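You operate a simulated robot arm through the tools that you are given. There is no shell and no other tool. Be economical: measure what you need, move in short steps, check, and stop when the job is done.

You run a simulated two-armed robot. Do the job below in one go: nothing can be reset, and whatever is moved stays where it is left.

TASK
Pick up the tall white carton that says "cloths" from the upper wall shelf with one hand, pass it to the other hand and put it on the drawbar plate. Set down upright: tall white carton.

Only the result counts: the job must be done as asked and must still hold three seconds after the hand-in. Knocking over, shifting, dropping, spilling or breaking anything else fails it. Flat cloth is picked up by pressing the open fingertips on it (5 to 10 N) and closing them slowly along it; thin cloth reads only 2 to 8 mm in the jaws.

THE ROBOT
Two 7-joint arms with three-finger grippers on one trunk, on a base that drives. Base frame: it is fixed to the floor where the robot stands at the start and does not move with it; the origin is under the middle of the robot, x ahead of it, y to its left, z up. Lengths are in m, angles in degrees, forces in N, time in s.
The left shoulder is at the start at [0.099, 0.126, 1.038], the right one opposite. Each reaches about 0.939 m from its shoulder. Places, roughly: drawbar plate [-2.8, -2.9, 0.3]. Payload 2.94 kg a hand.
The tool frame of a hand sits at the grasp point between the pads (the TCP): z along the fingers, y along the line on which they close. The tips reach 0.03 m beyond it. Largest opening 0.128 m; the body of the gripper starts 0.093 m behind the TCP.
Orientation is that of the tool frame in the base frame, as a unit quaternion [x, y, z, w]. With the fingers straight down and closing along the base's y, the tool's x points along the base's -x, its y along +y and its z along -z.

THE INTERFACE
- The arms move only by the tool send_rows. It takes "left_moves", "right_moves" or both (then of equal length, played together; a hand with none holds still); each is a list of rows, each an object (a shift or turn left out is 0, a gripper value left out holds the last) with "translation": the shift along the base's x, y, z in m, a list of three; "dr": the turn, a rotation vector about the base's x, y, z in degrees, a list of three; "jaw": the finger opening in m, from 0 to 0.128. In form: [{"translation": [dx, dy, dz], "dr": [rx, ry, rz], "jaw": jaw}, ...]. A call has 1 to 12 rows; each row shifts and turns the commanded pose from where the row before left it. Each row takes 0.2 s and may step no farther than 0.05 m and 8.6 degrees from the row before; otherwise, or with a gripper value out of range, the whole call is refused. Where a pose cannot be reached the arm comes as near as it can. A force on the tool above 40 N (or 10 N above the force at the start of the call, whichever is more), or a blocked arm, ends the call early, and 0.2 s more pass. Each finger halts on what it meets, pressing with about 25 N; the grip force reading is that of the motor and also rises with nothing between the fingers. The clock runs only during rows and for 0.2 s after the last one: add rows that do not move to give the fingers time. The reply holds the time, the measured pose of the TCP, the force on the tool along the base axes, the opening and the grip force, in the units named above and with some noise, with the torque about the TCP (base axes, N m) and any sound that the robot's microphone picked up, and new pictures: "views" is both (left out), scene, wrist or none (wrist: the cameras of the hands that moved).
- Cameras (640 x 400 px; columns grow to the right, rows downward): "scene" is now at [0.2116, 0.0021, 1.2969]; the picture's right is [0.01, -1.00, 0.00], its down [0.51, 0.01, -0.86] and it looks along [0.86, 0.01, 0.51] (base axes); focal length 214 px, centre (320, 200). "left" rides on the left gripper at [0.069, 0.015, -0.12] in its tool frame; the picture's right is [-0.21, 0.98, 0.00], its down [-0.82, -0.18, -0.54] and it looks along [-0.53, -0.12, 0.84] (tool axes); focal length 251 px, centre (320, 200). "right" rides on the right gripper at [0.069, -0.015, -0.12] in its tool frame; the picture's right is [0.22, 0.98, 0.00], its down [-0.82, 0.18, -0.54] and it looks along [-0.53, 0.12, 0.84] (tool axes); focal length 251 px, centre (320, 200). There is no depth. A picture from a camera that has moved, and an enlarged one, comes with that camera's place and axes in the base frame and with its lens.
- move_column(by): slides the trunk up (or, below 0, down) by that many m; the arms and the scene camera ride with it, the base frame stays. It gives what a move gives, with no picture.
- base_move(legs): drives the robot by 1 to 6 legs, each [ahead, left, turn to the left] in m, m and degrees, along the robot's own axes; the way and the turn of a leg run together, so that a leg with both is an arc; at most 1.5 m and 180 degrees a leg. The arms and the cameras ride along, it lands a little off, and it stops where it bumps. It gives what a move gives, and a new picture of the scene camera.
- aim_head(pan, tilt): turns the head with the scene camera to pan (to the left, within 80 degrees either way) and tilt (down, from -29 to 69), counted from straight ahead of the robot. It gives what a move gives, and a new picture of the scene camera.
- inspect(camera, box): a new picture of the part [left, top, right, bottom] of that camera's present view, enlarged. It takes no simulated time.
- close_job(): hands the job in; it is judged then, once.

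Go step by step. Nothing tells you exact positions but the pictures and the camera data: compare them with the known pose of the tool, close in by small moves and look again before you grip or let go. The budget is 120 turns and 260 pictures, counting those below and the enlarged ones. Unless the task says otherwise, let go and move clear before handing in, and close with one line.

The tools are called after "Call:" as a command line: name --argument value ..., lists and objects as JSON in quotes. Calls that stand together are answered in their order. send_rows: Moves the arms, as the interface text tells. Its arguments: {"type":"object","properties":{"left_moves":{"type":"array","items":{"type":"object","properties":{"translation":{"type":"array","items":{"type":"number"}},"dr":{"type":"array","items":{"type":"number"}},"jaw":{"type":"number"}}}},"right_moves":{"type":"array","items":{"type":"object","properties":{"translation":{"type":"array","items":{"type":"number"}},"dr":{"type":"array","items":{"type":"number"}},"jaw":{"type":"number"}}}},"views":{"type":"string","enum":["both","scene","wrist","none"]}},"required":[]} The other tools are called the same way: move_column (by) slides the trunk up or down; base_move (legs) drives the base; aim_head (pan, tilt) turns the head that bears the scene camera; inspect (camera, box) takes an enlarged picture of a part of a camera's view; close_job () hands the job in.

At the start:

```text
clock: 0.0
left_tcp_pos: [0.3079, 0.1449, 1.1504]
left_tool_rot: [-0.005, 1.0, -0.002, 0.0]
left_force: [87.8, -7.5, 8.6]
left_wrist_torque: [1.15, 12.16, -0.21]
left_finger_gap: 0.1281
left_gripper_force: 0.1
right_tcp_pos: [0.313, -0.1346, 1.1483]
right_tool_rot: [0.004, 1.0, 0.0, 0.0]
right_force: [86.0, -4.7, 8.2]
right_wrist_torque: [0.52, 12.11, 1.39]
right_finger_gap: 0.1281
right_gripper_force: 0.1
trunk travel left (down, up): [-0.25, 0.297]
robot x, y, heading: [0.0007, -0.0037, -0.3]
head pan, tilt: [-1.0, 5.3]
```

scene: 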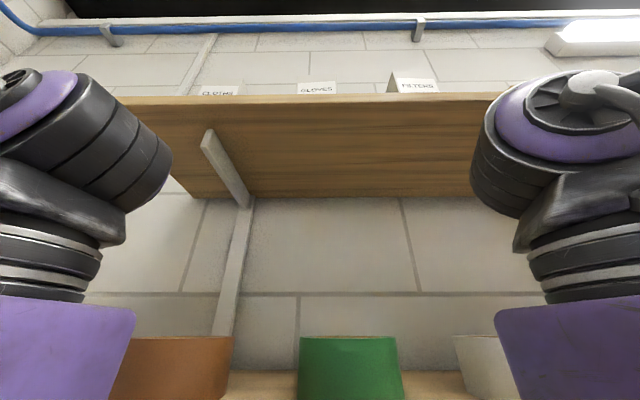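
right: 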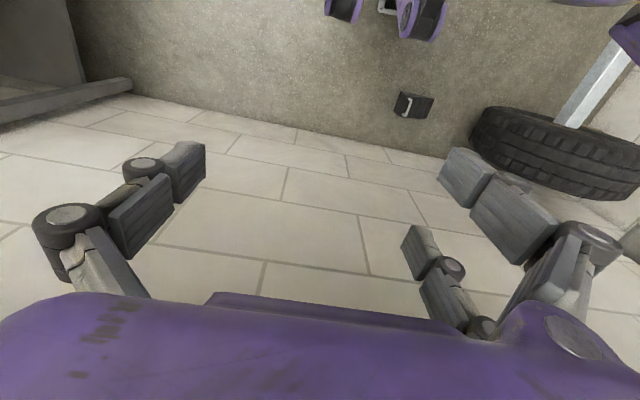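
left: 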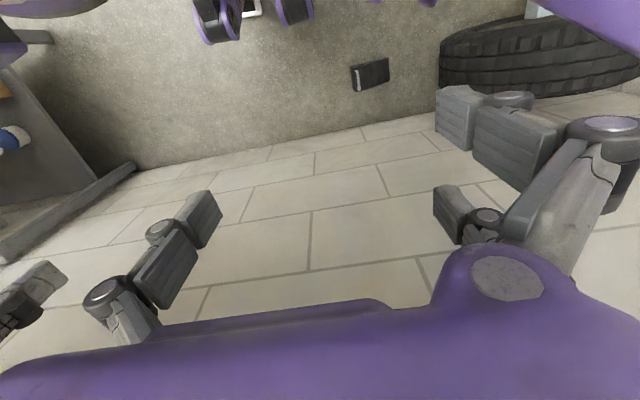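

I see a wall shelf above and ahead, with tags for cloths, gloves and filters at its upper edge. I'll enlarge that part and look lower with the head.

Call:
inspect --camera "scene" --box '[160, 40, 480, 240]'

Call:
aim_head --pan 0 --tilt 30

```text
2.00 times, centred on (320, 140) of scene
camera zoom: at [0.2116, 0.0021, 1.2969], right [0.01, -1.0, 0.0], down [0.51, 0.01, -0.86], along [0.86, 0.01, 0.51], focal length 429 px, centre (320, 320)
```

zoom: 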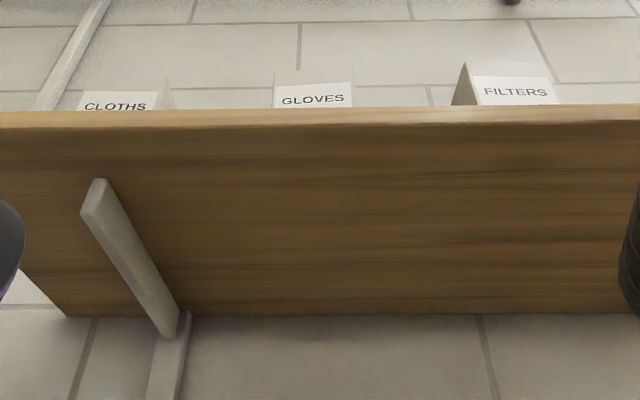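

```text
clock: 0.9
left_tcp_pos: [0.3118, 0.1423, 1.1506]
left_tool_rot: [-0.008, 1.0, -0.004, -0.003]
left_force: [97.8, -3.9, 20.0]
left_wrist_torque: [0.86, 15.19, -0.65]
left_finger_gap: 0.128
left_gripper_force: 0.1
right_tcp_pos: [0.316, -0.1369, 1.1508]
right_tool_rot: [0.007, 1.0, 0.002, 0.0]
right_force: [98.3, 2.0, 24.2]
right_wrist_torque: [-0.53, 15.67, 0.84]
right_finger_gap: 0.1279
right_gripper_force: 0.1
trunk travel left (down, up): [-0.25, 0.297]
robot x, y, heading: [0.0005, -0.0036, 0.2]
head pan, tilt: [0.0, 30.0]
camera scene: at [0.2219, 0.0023, 1.2852], right [0.01, -1.0, 0.0], down [0.36, 0.01, -0.93], along [0.93, 0.01, 0.36], focal length 214 px, centre (320, 200)
```

scene: 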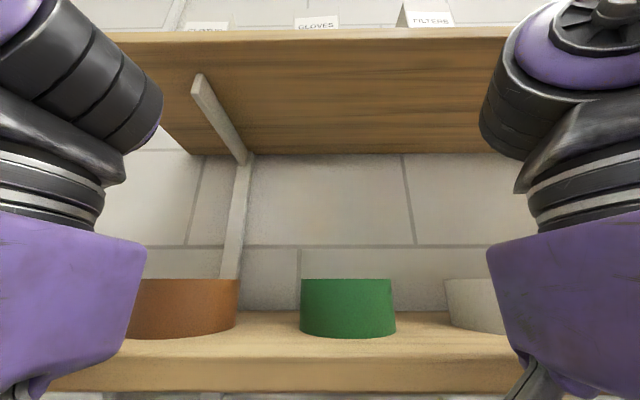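

The head camera doesn't seem to have finished turning, and the forces on the hands are high. I'll wait a moment with a still row and look again.

Call:
send_rows --left_moves '[{}, {}, {}]' --right_moves '[{}, {}, {}]' --views "both"

```text
clock: 1.7
left_tcp_pos: [0.3095, 0.1422, 1.1499]
left_tool_rot: [-0.009, 1.0, -0.005, -0.002]
left_force: [98.7, -3.1, 21.2]
left_wrist_torque: [0.56, 15.29, -0.9]
left_finger_gap: 0.128
left_gripper_force: 0.0
right_tcp_pos: [0.318, -0.1362, 1.1496]
right_tool_rot: [0.008, 1.0, 0.0, -0.001]
right_force: [100.1, -1.9, 26.5]
right_wrist_torque: [-0.16, 15.86, 1.14]
right_finger_gap: 0.1282
right_gripper_force: 0.0
trunk travel left (down, up): [-0.25, 0.297]
robot x, y, heading: [0.0006, 0.0037, -0.1]
head pan, tilt: [0.0, 30.0]
camera scene: at [0.2222, 0.0023, 1.285], right [0.01, -1.0, 0.0], down [0.36, 0.01, -0.93], along [0.93, 0.01, 0.36], focal length 214 px, centre (320, 200)
camera right: at [0.2471, -0.1506, 1.2701], right [-0.2, 0.98, 0.0], down [0.82, 0.17, 0.54], along [0.53, 0.11, -0.84], focal length 251 px, centre (320, 200)
camera left: at [0.2419, 0.1596, 1.2717], right [0.2, 0.98, -0.01], down [0.83, -0.16, 0.54], along [0.53, -0.11, -0.84], focal length 251 px, centre (320, 200)
```

scene: 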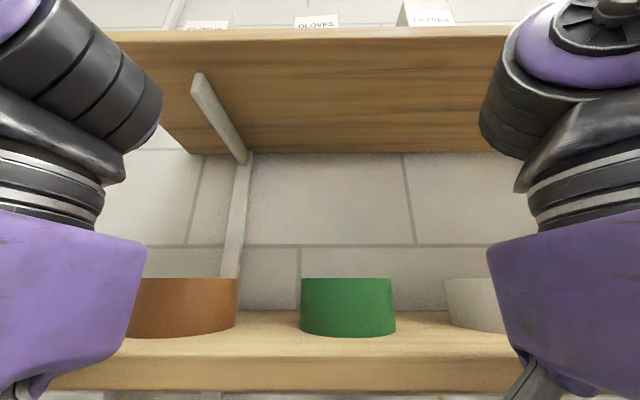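
right: 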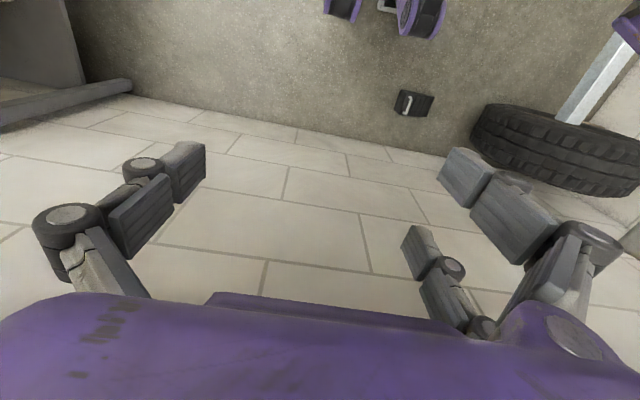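
left: 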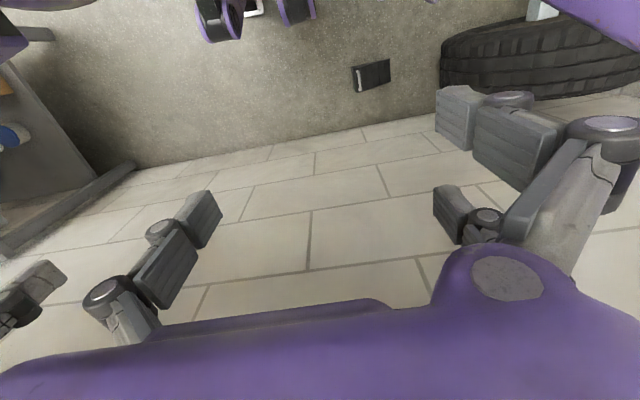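

The scene picture puts both shelf fronts at about x≈0.40, with undersides near z≈1.58 and 1.2, and the wall at x≈0.67. The hands read about 100 N pushing forward, so I'll back off 0.3 m from the shelves to make room and re-check the forces.

Call:
base_move --legs '[[-0.3, 0, 0]]'

```text
clock: 3.8
left_tcp_pos: [0.0086, 0.1426, 1.1501]
left_tool_rot: [-0.006, 1.0, -0.005, -0.004]
left_force: [102.4, 2.0, 23.6]
left_wrist_torque: [-0.02, 15.98, -1.4]
left_finger_gap: 0.1281
left_gripper_force: 0.1
right_tcp_pos: [0.0128, -0.1352, 1.1501]
right_tool_rot: [0.009, 1.0, 0.002, 0.0]
right_force: [101.8, -0.1, 27.2]
right_wrist_torque: [-0.1, 16.17, 1.13]
right_finger_gap: 0.1279
right_gripper_force: 0.1
trunk travel left (down, up): [-0.25, 0.297]
robot x, y, heading: [-0.2973, 0.0007, 0.0]
head pan, tilt: [0.0, 30.0]
camera scene: at [-0.0803, 0.002, 1.2846], right [0.01, -1.0, 0.0], down [0.36, 0.0, -0.93], along [0.93, 0.01, 0.36], focal length 214 px, centre (320, 200)
```

scene: 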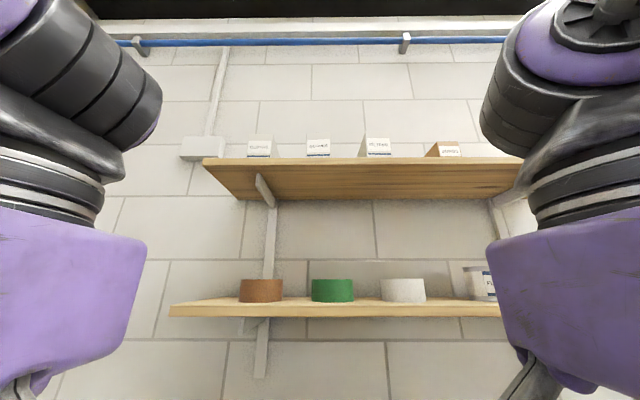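

The picture change confirms a shelf front at x≈0.40 and z≈1.57, and the force comes along with the robot, so it is self-contact. I'll move both hands forward and outward.

Call:
send_rows --left_moves '[{"translation": [0.04, 0, 0]}, {"translation": [0.04, 0.02, 0]}, {"translation": [0.04, 0.02, 0]}, {"translation": [0, 0.04, 0]}, {}]' --right_moves '[{"translation": [0.04, 0, 0]}, {"translation": [0.04, -0.02, 0]}, {"translation": [0.04, -0.02, 0]}, {"translation": [0, -0.04, 0]}, {}]' --views "scene"

```text
clock: 5.0
left_tcp_pos: [0.1298, 0.2241, 1.1495]
left_tool_rot: [-0.006, 1.0, -0.004, -0.005]
left_force: [0.2, 0.0, 0.5]
left_wrist_torque: [0.0, 0.08, -0.02]
left_finger_gap: 0.128
left_gripper_force: 0.0
right_tcp_pos: [0.1348, -0.2159, 1.1492]
right_tool_rot: [0.01, 1.0, 0.0, 0.0]
right_force: [0.3, 0.4, -1.0]
right_wrist_torque: [-0.03, 0.06, 0.0]
right_finger_gap: 0.1278
right_gripper_force: 0.2
trunk travel left (down, up): [-0.25, 0.297]
robot x, y, heading: [-0.2992, -0.0006, -0.2]
head pan, tilt: [0.0, 30.0]
camera scene: at [-0.0634, 0.001, 1.2056], right [0.0, -1.0, 0.0], down [-0.5, 0.0, -0.87], along [0.87, 0.0, -0.5], focal length 214 px, centre (320, 200)
```

scene: 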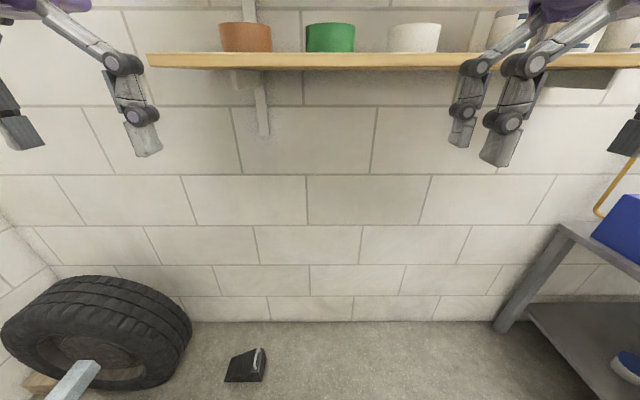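

The contact is gone and the head now follows. I'll raise the trunk and look at the upper shelf.

Call:
move_column --by 0.29

Call:
aim_head --pan 0 --tilt 0

```text
clock: 7.9
left_tcp_pos: [0.13, 0.2243, 1.4414]
left_tool_rot: [-0.007, 1.0, -0.004, -0.004]
left_force: [0.2, 0.4, -0.6]
left_wrist_torque: [0.02, 0.0, 0.04]
left_finger_gap: 0.1279
left_gripper_force: 0.0
right_tcp_pos: [0.1343, -0.2175, 1.4391]
right_tool_rot: [0.009, 1.0, 0.002, -0.001]
right_force: [0.1, -0.7, -0.2]
right_wrist_torque: [-0.01, 0.02, 0.01]
right_finger_gap: 0.1278
right_gripper_force: 0.0
trunk travel left (down, up): [-0.54, 0.007]
robot x, y, heading: [-0.3019, -0.0014, -0.1]
head pan, tilt: [0.0, 30.0]
```

```text
clock: 8.8
left_tcp_pos: [0.1299, 0.2232, 1.4408]
left_tool_rot: [-0.006, 1.0, -0.005, -0.003]
left_force: [0.4, -0.1, 0.5]
left_wrist_torque: [-0.01, 0.02, 0.0]
left_finger_gap: 0.1277
left_gripper_force: 0.1
right_tcp_pos: [0.1338, -0.2163, 1.4404]
right_tool_rot: [0.009, 1.0, 0.002, -0.001]
right_force: [0.2, -0.3, 1.1]
right_wrist_torque: [-0.03, -0.01, 0.01]
right_finger_gap: 0.1281
right_gripper_force: 0.1
trunk travel left (down, up): [-0.54, 0.007]
robot x, y, heading: [-0.3041, 0.0027, -0.2]
head pan, tilt: [0.0, 0.0]
camera scene: at [-0.2038, 0.0014, 1.5625], right [0.0, -1.0, 0.0], down [0.0, 0.0, -1.0], along [1.0, 0.0, 0.0], focal length 214 px, centre (320, 200)
```

scene: 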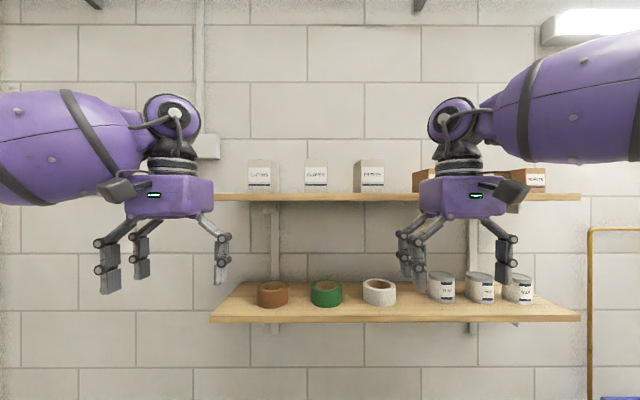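

Call:
inspect --camera "scene" --box '[220, 140, 420, 220]'

Call:
inspect --camera "scene" --box '[235, 150, 315, 200]'

```text
3.20 times, centred on (320, 180) of scene
camera zoom: at [-0.2038, 0.0014, 1.5625], right [0.0, -1.0, 0.0], down [0.0, 0.0, -1.0], along [1.0, 0.0, 0.0], focal length 686 px, centre (320, 264)
```

zoom: 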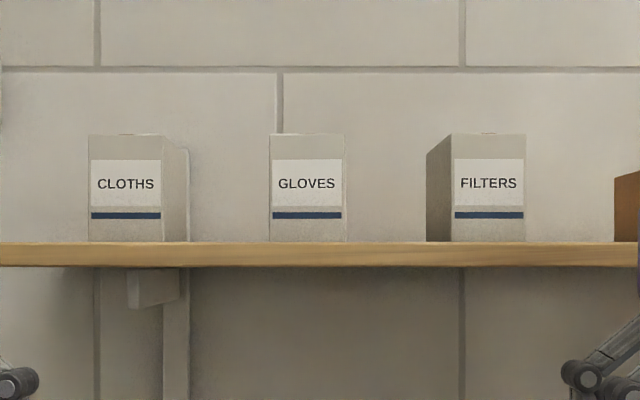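

```text
8.00 times, centred on (275, 175) of scene
camera zoom: at [-0.2038, 0.0014, 1.5625], right [0.0, -1.0, 0.0], down [0.0, 0.0, -1.0], along [1.0, 0.0, 0.0], focal length 1716 px, centre (680, 400)
```

zoom: 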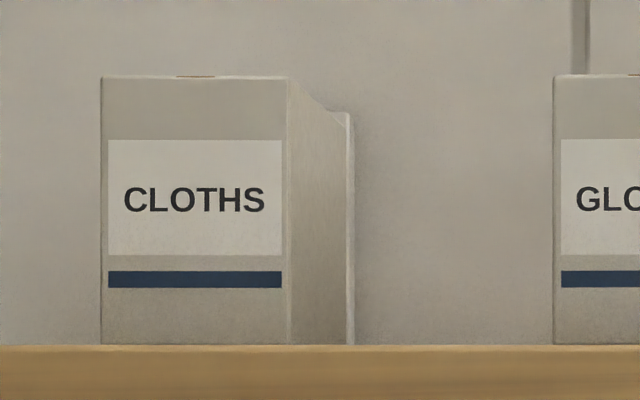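

Three small white cartons stand on the upper shelf. "Cloths" is the leftmost, at y≈0.18, with the shelf top at z≈1.58 and the carton about 0.07 wide. I'll tilt the left hand to point forward and 30° down, raise it, and use its camera to range the carton.

Call:
send_rows --left_moves '[{"translation": [0.0, 0, 0.03], "dr": [0, -8.5, 0]}, {"translation": [0.0, 0, 0.03], "dr": [0, -8.5, 0]}, {"translation": [0.01, 0, 0.03], "dr": [0, -8.5, 0]}, {"translation": [0.01, 0, 0.03], "dr": [0, -8.5, 0]}, {"translation": [0.01, 0, 0.03], "dr": [0, -8.5, 0]}, {"translation": [0.01, 0, 0.03], "dr": [0, -8.5, 0]}, {"translation": [0.01, 0, 0.03], "dr": [0, -8.5, 0]}, {}, {}]' --views "both"

```text
clock: 10.8
left_tcp_pos: [0.179, 0.2226, 1.652]
left_tool_rot: [-0.003, 0.869, -0.007, 0.494]
left_force: [0.2, -0.1, -0.3]
left_wrist_torque: [0.01, -0.02, -0.01]
left_finger_gap: 0.1282
left_gripper_force: 0.0
right_tcp_pos: [0.1345, -0.2164, 1.4396]
right_tool_rot: [0.01, 1.0, 0.001, 0.0]
right_force: [-0.5, -0.6, -0.3]
right_wrist_torque: [-0.01, -0.02, 0.0]
right_finger_gap: 0.128
right_gripper_force: 0.2
trunk travel left (down, up): [-0.54, 0.007]
robot x, y, heading: [-0.304, 0.0005, -0.2]
head pan, tilt: [0.0, 0.0]
camera scene: at [-0.2034, 0.0014, 1.5625], right [0.0, -1.0, 0.0], down [0.0, 0.0, -1.0], along [1.0, 0.0, 0.0], focal length 214 px, centre (320, 200)
camera left: at [0.0396, 0.238, 1.6542], right [0.11, 0.98, 0.17], down [-0.04, -0.17, 0.99], along [0.99, -0.12, 0.02], focal length 251 px, centre (320, 200)
```

scene: 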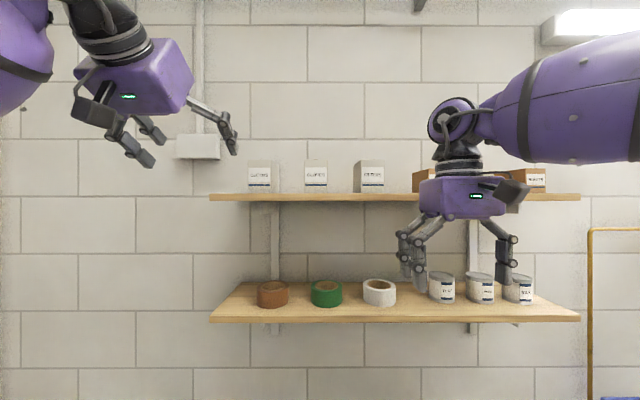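
left: 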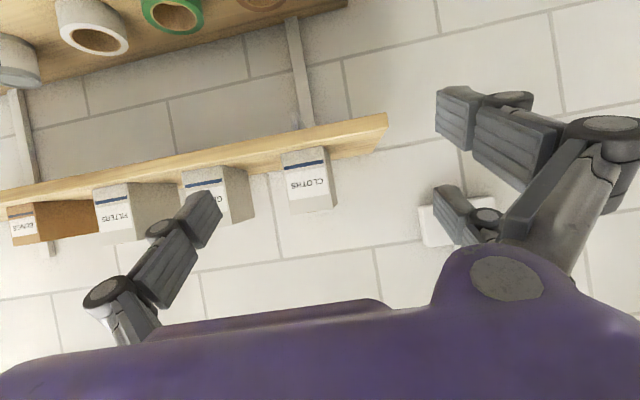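

I need the true shape of the fingers and a good range to the carton, so I'll enlarge both.

Call:
inspect --camera "scene" --box '[380, 80, 560, 300]'

Call:
inspect --camera "left" --box '[240, 120, 400, 240]'

Call:
inspect --camera "scene" --box '[60, 20, 280, 200]'

```text
1.82 times, centred on (470, 190) of scene
camera zoom: at [-0.2034, 0.0014, 1.5625], right [0.0, -1.0, 0.0], down [0.0, 0.0, -1.0], along [1.0, 0.0, 0.0], focal length 390 px, centre (47, 218)
```

zoom: 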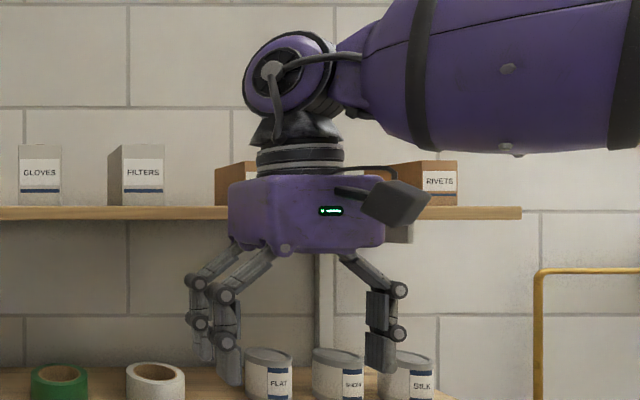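

```text
3.33 times, centred on (320, 180) of left
camera zoom: at [0.0396, 0.238, 1.6542], right [0.11, 0.98, 0.17], down [-0.04, -0.17, 0.99], along [0.99, -0.12, 0.02], focal length 838 px, centre (320, 267)
```

zoom: 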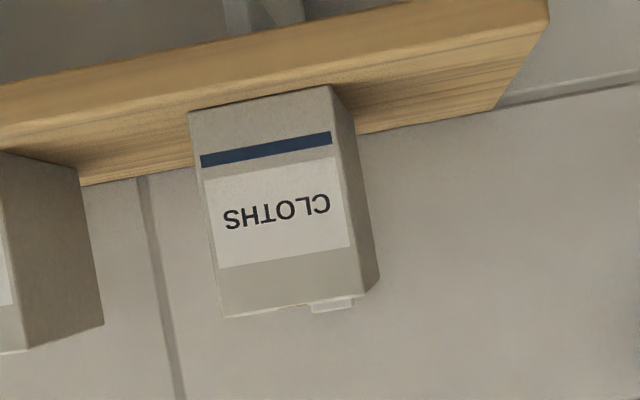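

```text
2.22 times, centred on (170, 110) of scene
camera zoom: at [-0.2034, 0.0014, 1.5625], right [0.0, -1.0, 0.0], down [0.0, 0.0, -1.0], along [1.0, 0.0, 0.0], focal length 477 px, centre (653, 400)
```

zoom: 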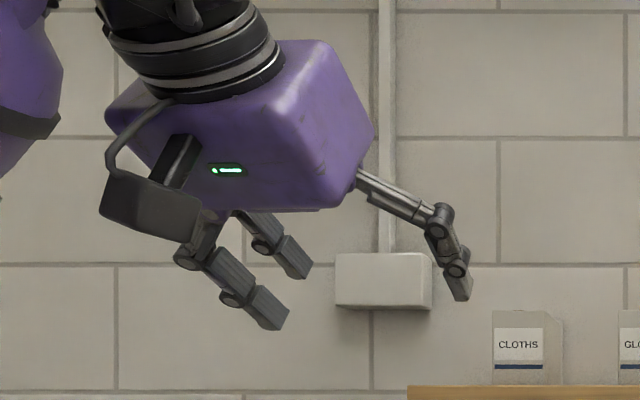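

Both views agree: the carton's front face is at x≈0.42, y 0.144–0.211, z 1.581–1.681. The left hand will take its front part with level fingers, leaving top, front and back for the right hand. I'll level the left hand now, still short of the shelf.

Call:
send_rows --left_moves '[{"translation": [0.02, -0.015, 0], "dr": [0, -7.6, 0]}, {"translation": [0.02, -0.015, -0.01], "dr": [0, -7.6, 0]}, {"translation": [0.02, -0.015, -0.01], "dr": [0, -7.6, 0]}, {"translation": [0.02, 0, -0.005], "dr": [0, -7.6, 0]}, {}, {}]' --views "both"

```text
clock: 12.2
left_tcp_pos: [0.2595, 0.1781, 1.6261]
left_tool_rot: [-0.001, 0.709, -0.007, 0.705]
left_force: [-0.1, 0.4, -0.2]
left_wrist_torque: [0.01, -0.01, 0.0]
left_finger_gap: 0.1281
left_gripper_force: 0.0
right_tcp_pos: [0.1335, -0.2157, 1.4402]
right_tool_rot: [0.009, 1.0, 0.002, 0.001]
right_force: [0.7, -0.4, -0.2]
right_wrist_torque: [-0.02, 0.01, 0.0]
right_finger_gap: 0.1281
right_gripper_force: 0.1
trunk travel left (down, up): [-0.54, 0.007]
robot x, y, heading: [-0.3052, 0.0033, -0.7]
head pan, tilt: [0.0, 0.0]
camera scene: at [-0.2039, 0.0011, 1.5626], right [0.0, -1.0, 0.0], down [0.0, 0.0, -1.0], along [1.0, 0.0, 0.0], focal length 214 px, centre (320, 200)
camera left: at [0.1389, 0.1938, 1.5583], right [0.01, 0.98, 0.2], down [-0.54, -0.17, 0.83], along [0.84, -0.12, 0.52], focal length 251 px, centre (320, 200)
```

scene: 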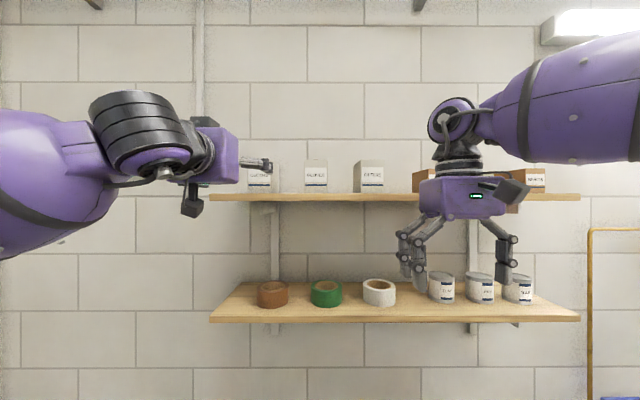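
left: 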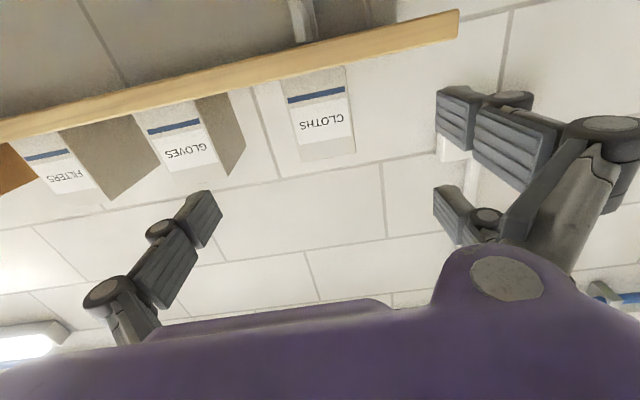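

The carton sits centred between the open fingers (y≈0.178). I'll extend in two stages.

Call:
send_rows --left_moves '[{"translation": [0.03, 0, 0]}, {"translation": [0.03, 0, 0]}, {"translation": [0.03, 0, 0]}, {}, {}]' --views "both"

```text
clock: 13.4
left_tcp_pos: [0.3495, 0.1775, 1.626]
left_tool_rot: [-0.002, 0.71, -0.008, 0.704]
left_force: [-0.1, -0.1, 0.0]
left_wrist_torque: [0.02, 0.0, 0.03]
left_finger_gap: 0.1281
left_gripper_force: 0.1
right_tcp_pos: [0.1328, -0.2165, 1.4417]
right_tool_rot: [0.01, 1.0, 0.001, 0.001]
right_force: [-0.2, 0.0, 0.1]
right_wrist_torque: [-0.01, 0.01, 0.02]
right_finger_gap: 0.1281
right_gripper_force: 0.0
trunk travel left (down, up): [-0.54, 0.007]
robot x, y, heading: [-0.3017, -0.0029, 0.0]
head pan, tilt: [0.0, 0.0]
camera scene: at [-0.2038, 0.0013, 1.5626], right [0.0, -1.0, 0.0], down [0.0, 0.0, -1.0], along [1.0, 0.0, 0.0], focal length 214 px, centre (320, 200)
camera left: at [0.2285, 0.1945, 1.5584], right [0.01, 0.98, 0.2], down [-0.54, -0.17, 0.83], along [0.84, -0.12, 0.52], focal length 251 px, centre (320, 200)
```

scene: 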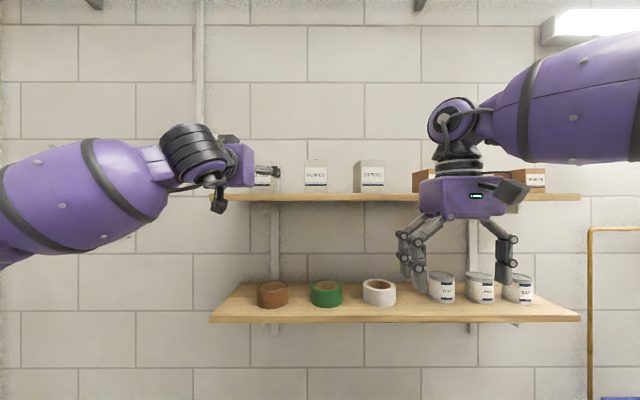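
left: 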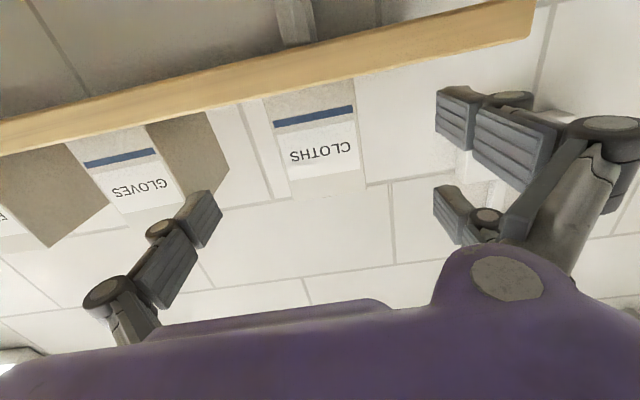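

The alignment holds. I'll advance 0.08 m so the fingers straddle the front half of the carton.

Call:
send_rows --left_moves '[{"translation": [0.0, 0, 0.004]}, {"translation": [0.025, 0, 0]}, {"translation": [0.025, 0, 0]}, {"translation": [0.03, 0, 0]}, {}, {}]' --views "both"

```text
clock: 14.8
left_tcp_pos: [0.4291, 0.1779, 1.6289]
left_tool_rot: [-0.001, 0.71, -0.009, 0.704]
left_force: [-0.2, -0.2, -0.3]
left_wrist_torque: [-0.01, 0.01, -0.01]
left_finger_gap: 0.1281
left_gripper_force: 0.0
right_tcp_pos: [0.1338, -0.2166, 1.4401]
right_tool_rot: [0.01, 1.0, 0.001, 0.0]
right_force: [1.3, 0.0, -0.1]
right_wrist_torque: [-0.02, 0.0, -0.04]
right_finger_gap: 0.1281
right_gripper_force: 0.0
trunk travel left (down, up): [-0.54, 0.007]
robot x, y, heading: [-0.3019, -0.0005, -0.1]
head pan, tilt: [0.0, 0.0]
camera scene: at [-0.2039, 0.0015, 1.5626], right [0.0, -1.0, 0.0], down [0.0, 0.0, -1.0], along [1.0, 0.0, 0.0], focal length 214 px, centre (320, 200)
camera left: at [0.3082, 0.1949, 1.563], right [0.01, 0.98, 0.2], down [-0.54, -0.16, 0.83], along [0.84, -0.12, 0.52], focal length 251 px, centre (320, 200)
```

scene: 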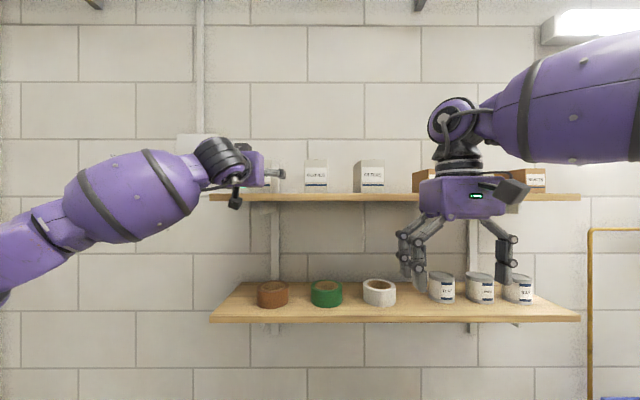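
left: 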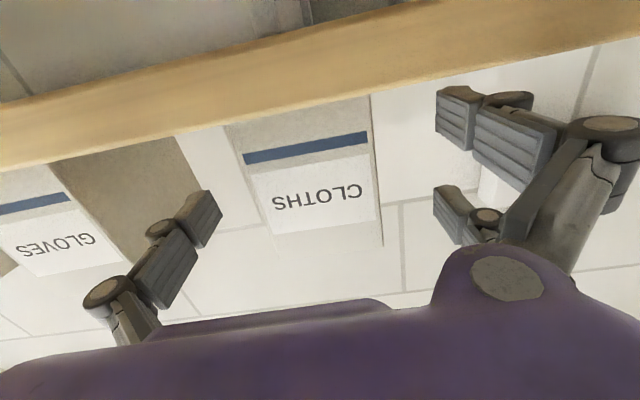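

The front face looks closer to x≈0.428 and y≈0.175. I'll shift slightly, advance 18 mm more and close slowly.

Call:
send_rows --left_moves '[{"translation": [0.018, -0.003, 0]}, {}, {"jaw": 0.11}, {"jaw": 0.095}, {"jaw": 0.085}, {"jaw": 0.078}, {"jaw": 0.072}, {"jaw": 0.066}, {"jaw": 0.06}, {"jaw": 0.05}, {}, {}]' --views "both"

```text
clock: 17.4
left_tcp_pos: [0.447, 0.1744, 1.6299]
left_tool_rot: [-0.003, 0.71, -0.007, 0.704]
left_force: [1.0, 0.7, 1.7]
left_wrist_torque: [0.16, -0.06, 0.11]
left_finger_gap: 0.0696
left_gripper_force: 24.5
right_tcp_pos: [0.1338, -0.2161, 1.4415]
right_tool_rot: [0.009, 1.0, 0.001, -0.001]
right_force: [-0.2, -1.0, 0.0]
right_wrist_torque: [0.02, -0.04, -0.01]
right_finger_gap: 0.1278
right_gripper_force: 0.0
trunk travel left (down, up): [-0.54, 0.007]
robot x, y, heading: [-0.298, 0.002, -0.3]
head pan, tilt: [0.0, 0.0]
camera scene: at [-0.2038, 0.0016, 1.5626], right [0.0, -1.0, 0.0], down [0.0, 0.0, -1.0], along [1.0, 0.0, 0.0], focal length 214 px, centre (320, 200)
camera left: at [0.3272, 0.1921, 1.5628], right [0.01, 0.98, 0.2], down [-0.54, -0.17, 0.83], along [0.84, -0.12, 0.52], focal length 251 px, centre (320, 200)
```

scene: 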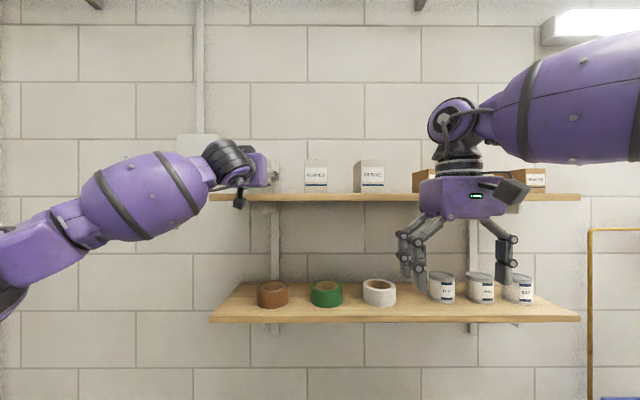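
left: 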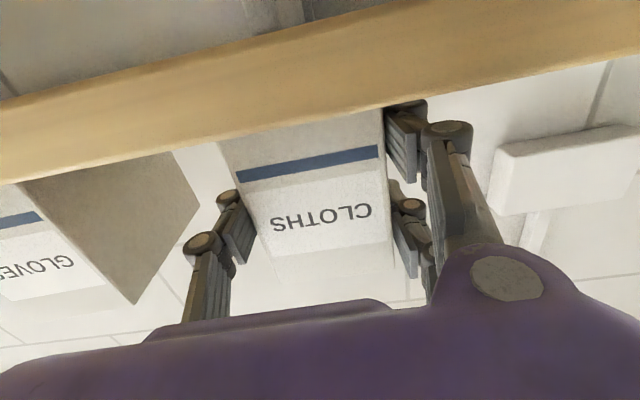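

The carton is gripped at a 70 mm gap and 24.5 N. I'll lift it 5 cm and check.

Call:
send_rows --left_moves '[{"translation": [0, 0, 0.01]}, {"translation": [0, 0, 0.02]}, {"translation": [0, 0, 0.02]}, {"translation": [0, 0, 0.01]}, {}]' --views "both"

```text
clock: 18.6
left_tcp_pos: [0.4486, 0.1742, 1.6896]
left_tool_rot: [-0.001, 0.71, -0.008, 0.704]
left_force: [0.5, -0.6, -1.4]
left_wrist_torque: [-0.02, 0.05, 0.02]
left_finger_gap: 0.0694
left_gripper_force: 24.8
right_tcp_pos: [0.1345, -0.2162, 1.4402]
right_tool_rot: [0.01, 1.0, 0.002, 0.0]
right_force: [0.1, 0.3, -1.0]
right_wrist_torque: [0.01, -0.06, -0.02]
right_finger_gap: 0.1282
right_gripper_force: 0.1
trunk travel left (down, up): [-0.54, 0.007]
robot x, y, heading: [-0.3031, 0.0006, -0.3]
head pan, tilt: [0.0, 0.0]
camera scene: at [-0.2033, 0.0015, 1.5625], right [0.0, -1.0, 0.0], down [0.0, 0.0, -1.0], along [1.0, 0.0, 0.0], focal length 214 px, centre (320, 200)
camera left: at [0.3269, 0.1911, 1.6226], right [0.01, 0.98, 0.2], down [-0.53, -0.17, 0.83], along [0.84, -0.12, 0.52], focal length 251 px, centre (320, 200)
```

scene: 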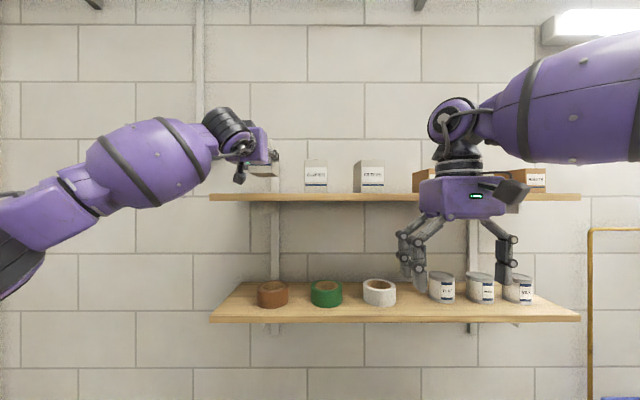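
left: 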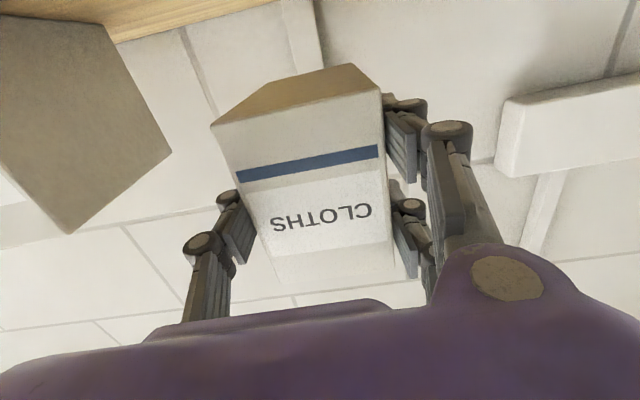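

The carton lifted cleanly and stayed level. I'll back the base off 0.5 m so the handover happens in free space.

Call:
base_move --legs '[[-0.5, 0, 0]]'

```text
clock: 20.2
left_tcp_pos: [0.3151, 0.1724, 1.6887]
left_tool_rot: [-0.003, 0.711, -0.006, 0.703]
left_force: [-0.7, 0.0, -1.7]
left_wrist_torque: [0.04, 0.07, 0.0]
left_finger_gap: 0.0699
left_gripper_force: 24.9
right_tcp_pos: [0.0025, -0.2193, 1.4379]
right_tool_rot: [0.007, 1.0, 0.003, -0.002]
right_force: [-0.7, 0.4, -0.3]
right_wrist_torque: [-0.03, -0.05, 0.03]
right_finger_gap: 0.1278
right_gripper_force: 0.0
trunk travel left (down, up): [-0.54, 0.007]
robot x, y, heading: [-0.4508, -0.0018, 0.1]
head pan, tilt: [0.0, 0.0]
stopped in leg 1: the robot was blocked; the commanded pose is now the measured one
camera scene: at [-0.335, -0.0035, 1.5617], right [0.0, -1.0, 0.0], down [-0.01, 0.0, -1.0], along [1.0, 0.0, -0.01], focal length 214 px, centre (320, 200)
```

scene: 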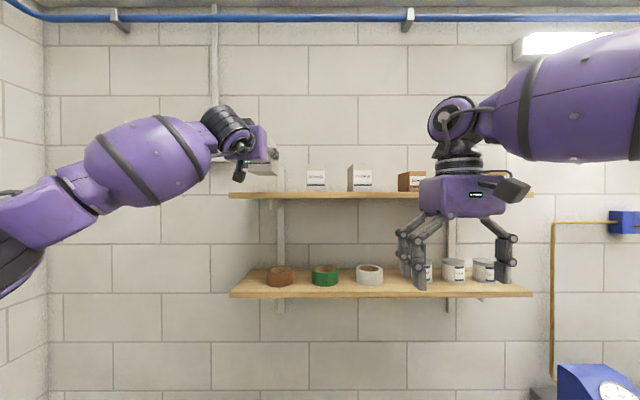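

The base was blocked after 0.15 m, so something stands behind. I'll pull the carton in a bit and look around on both sides.

Call:
send_rows --left_moves '[{"translation": [-0.03, 0, 0]}, {"translation": [-0.03, 0, 0]}, {"translation": [-0.03, 0, 0]}, {}]' --views "none"

Call:
aim_head --pan 80 --tilt 40

Call:
aim_head --pan -80 --tilt 40

```text
clock: 21.2
left_tcp_pos: [0.2292, 0.1725, 1.6864]
left_tool_rot: [-0.003, 0.713, -0.008, 0.701]
left_force: [0.2, -0.6, -1.4]
left_wrist_torque: [-0.01, 0.05, 0.0]
left_finger_gap: 0.0697
left_gripper_force: 24.6
right_tcp_pos: [0.0036, -0.2187, 1.4356]
right_tool_rot: [0.008, 1.0, 0.003, -0.004]
right_force: [-0.1, -0.4, -0.2]
right_wrist_torque: [0.0, -0.01, -0.03]
right_finger_gap: 0.128
right_gripper_force: 0.0
trunk travel left (down, up): [-0.54, 0.007]
robot x, y, heading: [-0.448, -0.0011, -0.1]
head pan, tilt: [0.0, 0.0]
```

```text
clock: 22.7
left_tcp_pos: [0.2292, 0.1743, 1.6868]
left_tool_rot: [-0.004, 0.713, -0.008, 0.701]
left_force: [-0.1, 1.0, -2.1]
left_wrist_torque: [0.02, 0.1, -0.02]
left_finger_gap: 0.0696
left_gripper_force: 25.0
right_tcp_pos: [0.0031, -0.217, 1.4353]
right_tool_rot: [0.008, 1.0, 0.003, -0.004]
right_force: [-0.8, 0.5, -0.3]
right_wrist_torque: [0.03, 0.02, 0.0]
right_finger_gap: 0.1282
right_gripper_force: 0.0
trunk travel left (down, up): [-0.54, 0.007]
robot x, y, heading: [-0.4509, 0.0005, -0.1]
head pan, tilt: [80.0, 40.0]
camera scene: at [-0.4082, 0.0825, 1.4986], right [0.98, -0.18, -0.01], down [-0.12, -0.63, -0.77], along [0.13, 0.75, -0.64], focal length 214 px, centre (320, 200)
```

scene: 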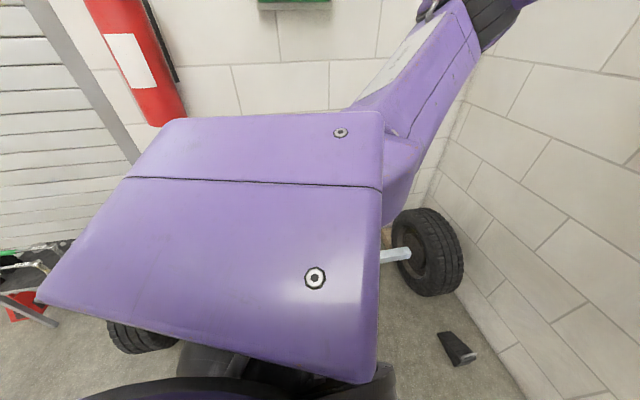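

```text
clock: 25.2
left_tcp_pos: [0.2301, 0.1737, 1.6869]
left_tool_rot: [-0.003, 0.712, -0.008, 0.702]
left_force: [0.5, 0.1, -1.3]
left_wrist_torque: [-0.01, 0.06, 0.01]
left_finger_gap: 0.0697
left_gripper_force: 24.7
right_tcp_pos: [0.0047, -0.2173, 1.4365]
right_tool_rot: [0.008, 1.0, 0.003, -0.004]
right_force: [0.7, 0.2, -0.5]
right_wrist_torque: [0.0, 0.02, -0.01]
right_finger_gap: 0.1283
right_gripper_force: 0.0
trunk travel left (down, up): [-0.54, 0.007]
robot x, y, heading: [-0.4517, -0.0016, -0.1]
head pan, tilt: [-80.0, 40.0]
camera scene: at [-0.4087, -0.0845, 1.4984], right [-0.98, -0.17, 0.01], down [-0.12, 0.63, -0.76], along [0.12, -0.75, -0.64], focal length 214 px, centre (320, 200)
```

scene: 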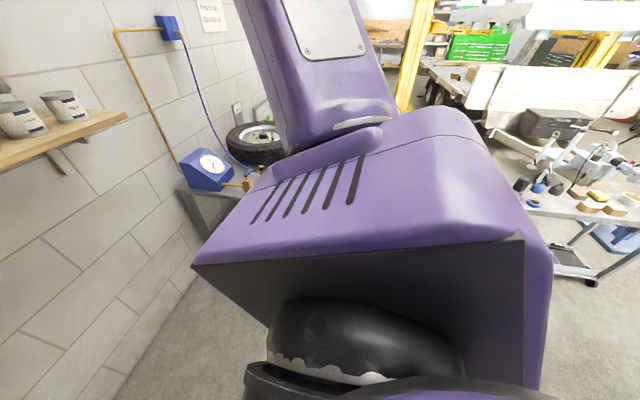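

A workshop with a cart to the right rear and wheels on the left. I'll look around at lower tilt to understand what is behind.

Call:
aim_head --pan -80 --tilt 12

Call:
aim_head --pan 80 --tilt 12

```text
clock: 26.1
left_tcp_pos: [0.2292, 0.173, 1.6872]
left_tool_rot: [-0.002, 0.712, -0.008, 0.702]
left_force: [0.8, -0.3, -1.0]
left_wrist_torque: [0.0, 0.06, 0.01]
left_finger_gap: 0.0696
left_gripper_force: 24.9
right_tcp_pos: [0.0037, -0.2176, 1.4373]
right_tool_rot: [0.007, 1.0, 0.002, -0.004]
right_force: [0.0, -0.4, -0.4]
right_wrist_torque: [0.0, 0.01, 0.03]
right_finger_gap: 0.1278
right_gripper_force: 0.1
trunk travel left (down, up): [-0.54, 0.007]
robot x, y, heading: [-0.4543, -0.0001, -0.0]
head pan, tilt: [-80.0, 12.0]
camera scene: at [-0.4067, -0.0927, 1.5428], right [-0.99, -0.17, 0.01], down [-0.05, 0.21, -0.98], along [0.17, -0.96, -0.21], focal length 214 px, centre (320, 200)
```

scene: 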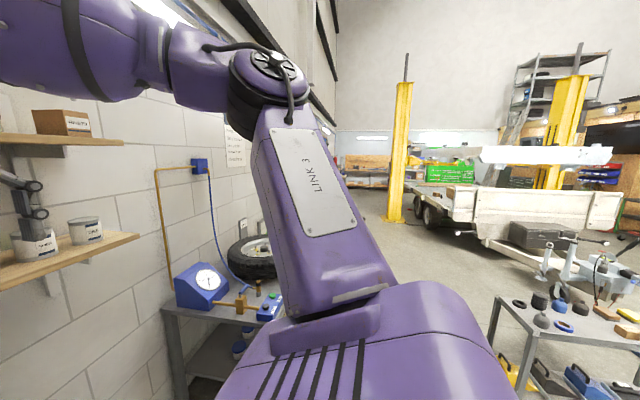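

```text
clock: 28.6
left_tcp_pos: [0.2287, 0.1757, 1.6862]
left_tool_rot: [-0.004, 0.712, -0.006, 0.702]
left_force: [0.0, 1.0, -0.7]
left_wrist_torque: [0.03, 0.07, 0.0]
left_finger_gap: 0.0695
left_gripper_force: 24.8
right_tcp_pos: [0.0045, -0.2158, 1.4361]
right_tool_rot: [0.008, 1.0, 0.002, -0.004]
right_force: [-0.4, 0.5, -0.7]
right_wrist_torque: [0.04, 0.03, 0.02]
right_finger_gap: 0.1278
right_gripper_force: 0.0
trunk travel left (down, up): [-0.54, 0.007]
robot x, y, heading: [-0.4483, 0.0005, 0.2]
head pan, tilt: [80.0, 12.0]
camera scene: at [-0.4063, 0.091, 1.543], right [0.98, -0.18, -0.01], down [-0.05, -0.2, -0.98], along [0.17, 0.96, -0.21], focal length 214 px, centre (320, 200)
```

scene: 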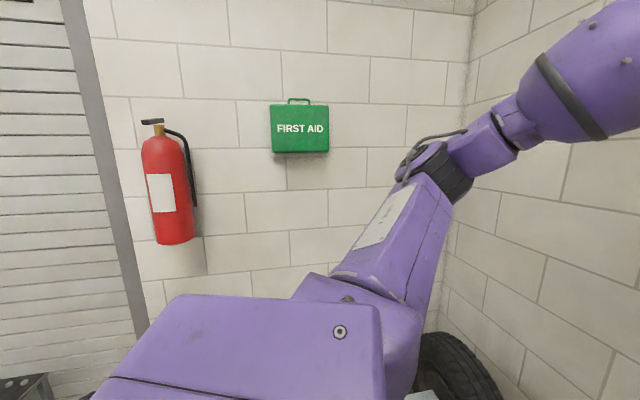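

The trailer with its drawbar is visible off to the right rear. I'll do the handover here first: the left hand brings the carton in front of the chest, and the right hand rises and turns −90° so it can grip front and back from above.

Call:
aim_head --pan 0 --tilt 10

Call:
send_rows --left_moves '[{}, {}, {}, {"translation": [-0.02, -0.01, -0.02]}, {"translation": [-0.02, -0.015, -0.025]}, {"translation": [-0.02, -0.02, -0.03]}, {"translation": [-0.02, -0.02, -0.03]}, {"translation": [-0.02, -0.02, -0.03]}, {"translation": [0, -0.02, -0.03]}, {"translation": [0, -0.02, -0.02]}, {}, {}]' --right_moves '[{"translation": [0.01, 0, 0.024], "dr": [0, 0, -8.2]}, {"translation": [0.01, 0, 0.024], "dr": [0, 0, -8.2]}, {"translation": [0.01, 0, 0.024], "dr": [0, 0, -8.2]}, {"translation": [0.01, 0, 0.024], "dr": [0, 0, -8.2]}, {"translation": [0.01, 0, 0.024], "dr": [0, 0, -8.2]}, {"translation": [0.01, 0, 0.024], "dr": [0, 0, -8.2]}, {"translation": [0.01, 0, 0.024], "dr": [0, 0, -8.2]}, {"translation": [0.01, 0, 0.024], "dr": [0, 0, -8.2]}, {"translation": [0.01, 0, 0.024], "dr": [0, 0, -8.2]}, {"translation": [0.01, 0, 0.024], "dr": [0, 0, -8.2]}, {"translation": [0.01, 0, 0.024], "dr": [0, 0, -8.0]}, {}]' --views "both"

```text
clock: 30.1
left_tcp_pos: [0.2284, 0.1746, 1.6873]
left_tool_rot: [-0.004, 0.712, -0.006, 0.702]
left_force: [-0.4, 0.1, -1.2]
left_wrist_torque: [0.02, 0.04, 0.01]
left_finger_gap: 0.0694
left_gripper_force: 25.3
right_tcp_pos: [0.0025, -0.217, 1.4359]
right_tool_rot: [0.007, 1.0, 0.004, -0.004]
right_force: [0.1, 0.8, -0.4]
right_wrist_torque: [0.01, 0.01, 0.0]
right_finger_gap: 0.1281
right_gripper_force: 0.0
trunk travel left (down, up): [-0.54, 0.007]
robot x, y, heading: [-0.4514, -0.0003, 0.1]
head pan, tilt: [0.0, 10.0]
camera scene: at [-0.3298, -0.0009, 1.5452], right [0.0, -1.0, 0.0], down [-0.19, 0.0, -0.98], along [0.98, 0.0, -0.19], focal length 214 px, centre (320, 200)
```

scene: 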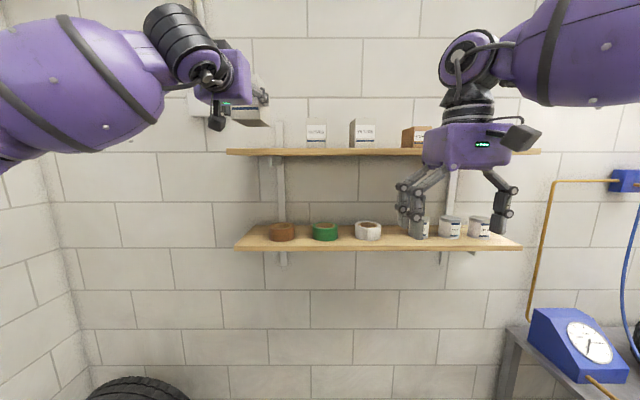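

```text
clock: 32.7
left_tcp_pos: [0.1253, 0.0477, 1.503]
left_tool_rot: [-0.003, 0.713, -0.008, 0.702]
left_force: [-0.4, -0.8, -1.2]
left_wrist_torque: [0.01, 0.03, -0.01]
left_finger_gap: 0.0694
left_gripper_force: 25.1
right_tcp_pos: [-0.0153, -0.2793, 1.5409]
right_tool_rot: [0.713, 0.701, -0.003, -0.001]
right_force: [0.4, 0.2, -0.3]
right_wrist_torque: [-0.02, 0.02, 0.04]
right_finger_gap: 0.128
right_gripper_force: 0.0
right hand out of reach, approached as far as the arm can: row 2, 3, 4, 5, 6, 7, 8, 9, 10, 11
trunk travel left (down, up): [-0.54, 0.007]
robot x, y, heading: [-0.4494, 0.0023, -0.1]
head pan, tilt: [0.0, 10.0]
camera scene: at [-0.3297, -0.0011, 1.5451], right [0.0, -1.0, 0.0], down [-0.19, 0.0, -0.98], along [0.98, 0.0, -0.19], focal length 214 px, centre (320, 200)
camera right: at [-0.0287, -0.2092, 1.6612], right [0.98, 0.2, -0.01], down [0.17, -0.82, 0.54], along [0.1, -0.53, -0.84], focal length 251 px, centre (320, 200)
camera left: at [0.0041, 0.0643, 1.4355], right [0.01, 0.98, 0.2], down [-0.53, -0.16, 0.83], along [0.85, -0.11, 0.52], focal length 251 px, centre (320, 200)
```

scene: 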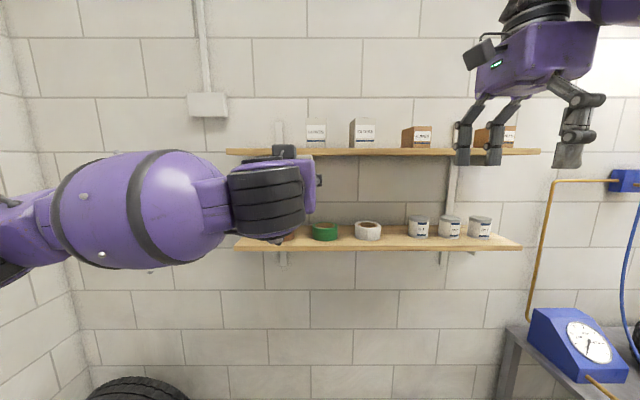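
right: 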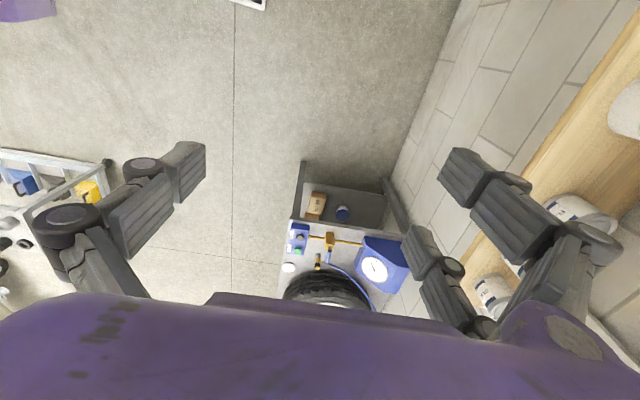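
left: 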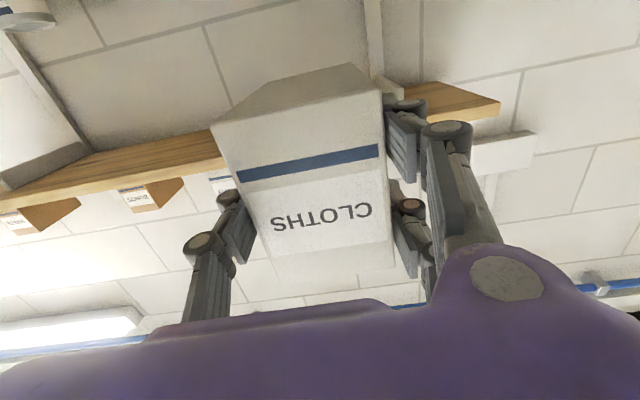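

The right hand cannot get that high with fingers down, so the handover must be lower. I'll lower the left to z≈1.25 and bring the right back into reach.

Call:
send_rows --left_moves '[{"translation": [0, 0, -0.025]}, {"translation": [0, 0, -0.025]}, {"translation": [0, 0, -0.025]}, {"translation": [0, 0, -0.025]}, {"translation": [0, 0, -0.025]}, {"translation": [0, 0, -0.025]}, {"translation": [0, 0, -0.025]}, {"translation": [0, 0, -0.025]}, {"translation": [0, 0, -0.025]}, {"translation": [0, 0, -0.025]}, {}]' --right_moves '[{"translation": [0, 0, -0.025]}, {"translation": [0, 0, -0.025]}, {"translation": [0, 0, -0.025]}, {"translation": [0, 0, -0.025]}, {"translation": [0, 0, -0.025]}, {"translation": [0, 0, -0.025]}, {"translation": [0, 0, -0.025]}, {"translation": [0, 0, -0.025]}, {}, {}, {}]' --views "scene"

```text
clock: 35.1
left_tcp_pos: [0.1221, 0.0484, 1.2536]
left_tool_rot: [-0.004, 0.712, -0.007, 0.702]
left_force: [-0.5, 0.3, -1.8]
left_wrist_torque: [0.02, 0.06, 0.01]
left_finger_gap: 0.0694
left_gripper_force: 25.1
right_tcp_pos: [-0.0208, -0.2789, 1.3416]
right_tool_rot: [0.713, 0.701, -0.004, -0.001]
right_force: [-0.1, -0.4, -0.3]
right_wrist_torque: [-0.05, -0.02, 0.01]
right_finger_gap: 0.1282
right_gripper_force: 0.0
trunk travel left (down, up): [-0.54, 0.007]
robot x, y, heading: [-0.4468, 0.0002, -0.1]
head pan, tilt: [0.0, 10.0]
camera scene: at [-0.3303, -0.0007, 1.5453], right [0.0, -1.0, 0.0], down [-0.19, 0.0, -0.98], along [0.98, 0.0, -0.19], focal length 214 px, centre (320, 200)
```

scene: 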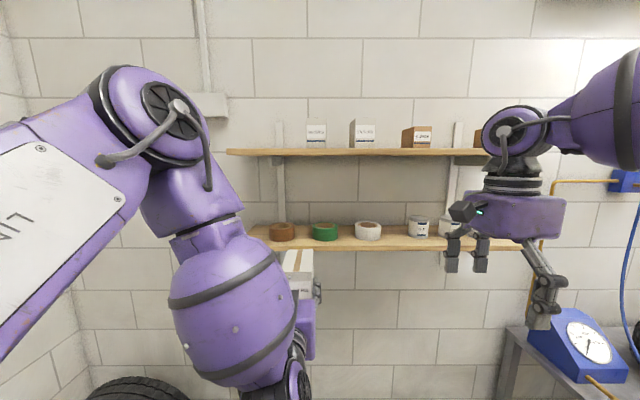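

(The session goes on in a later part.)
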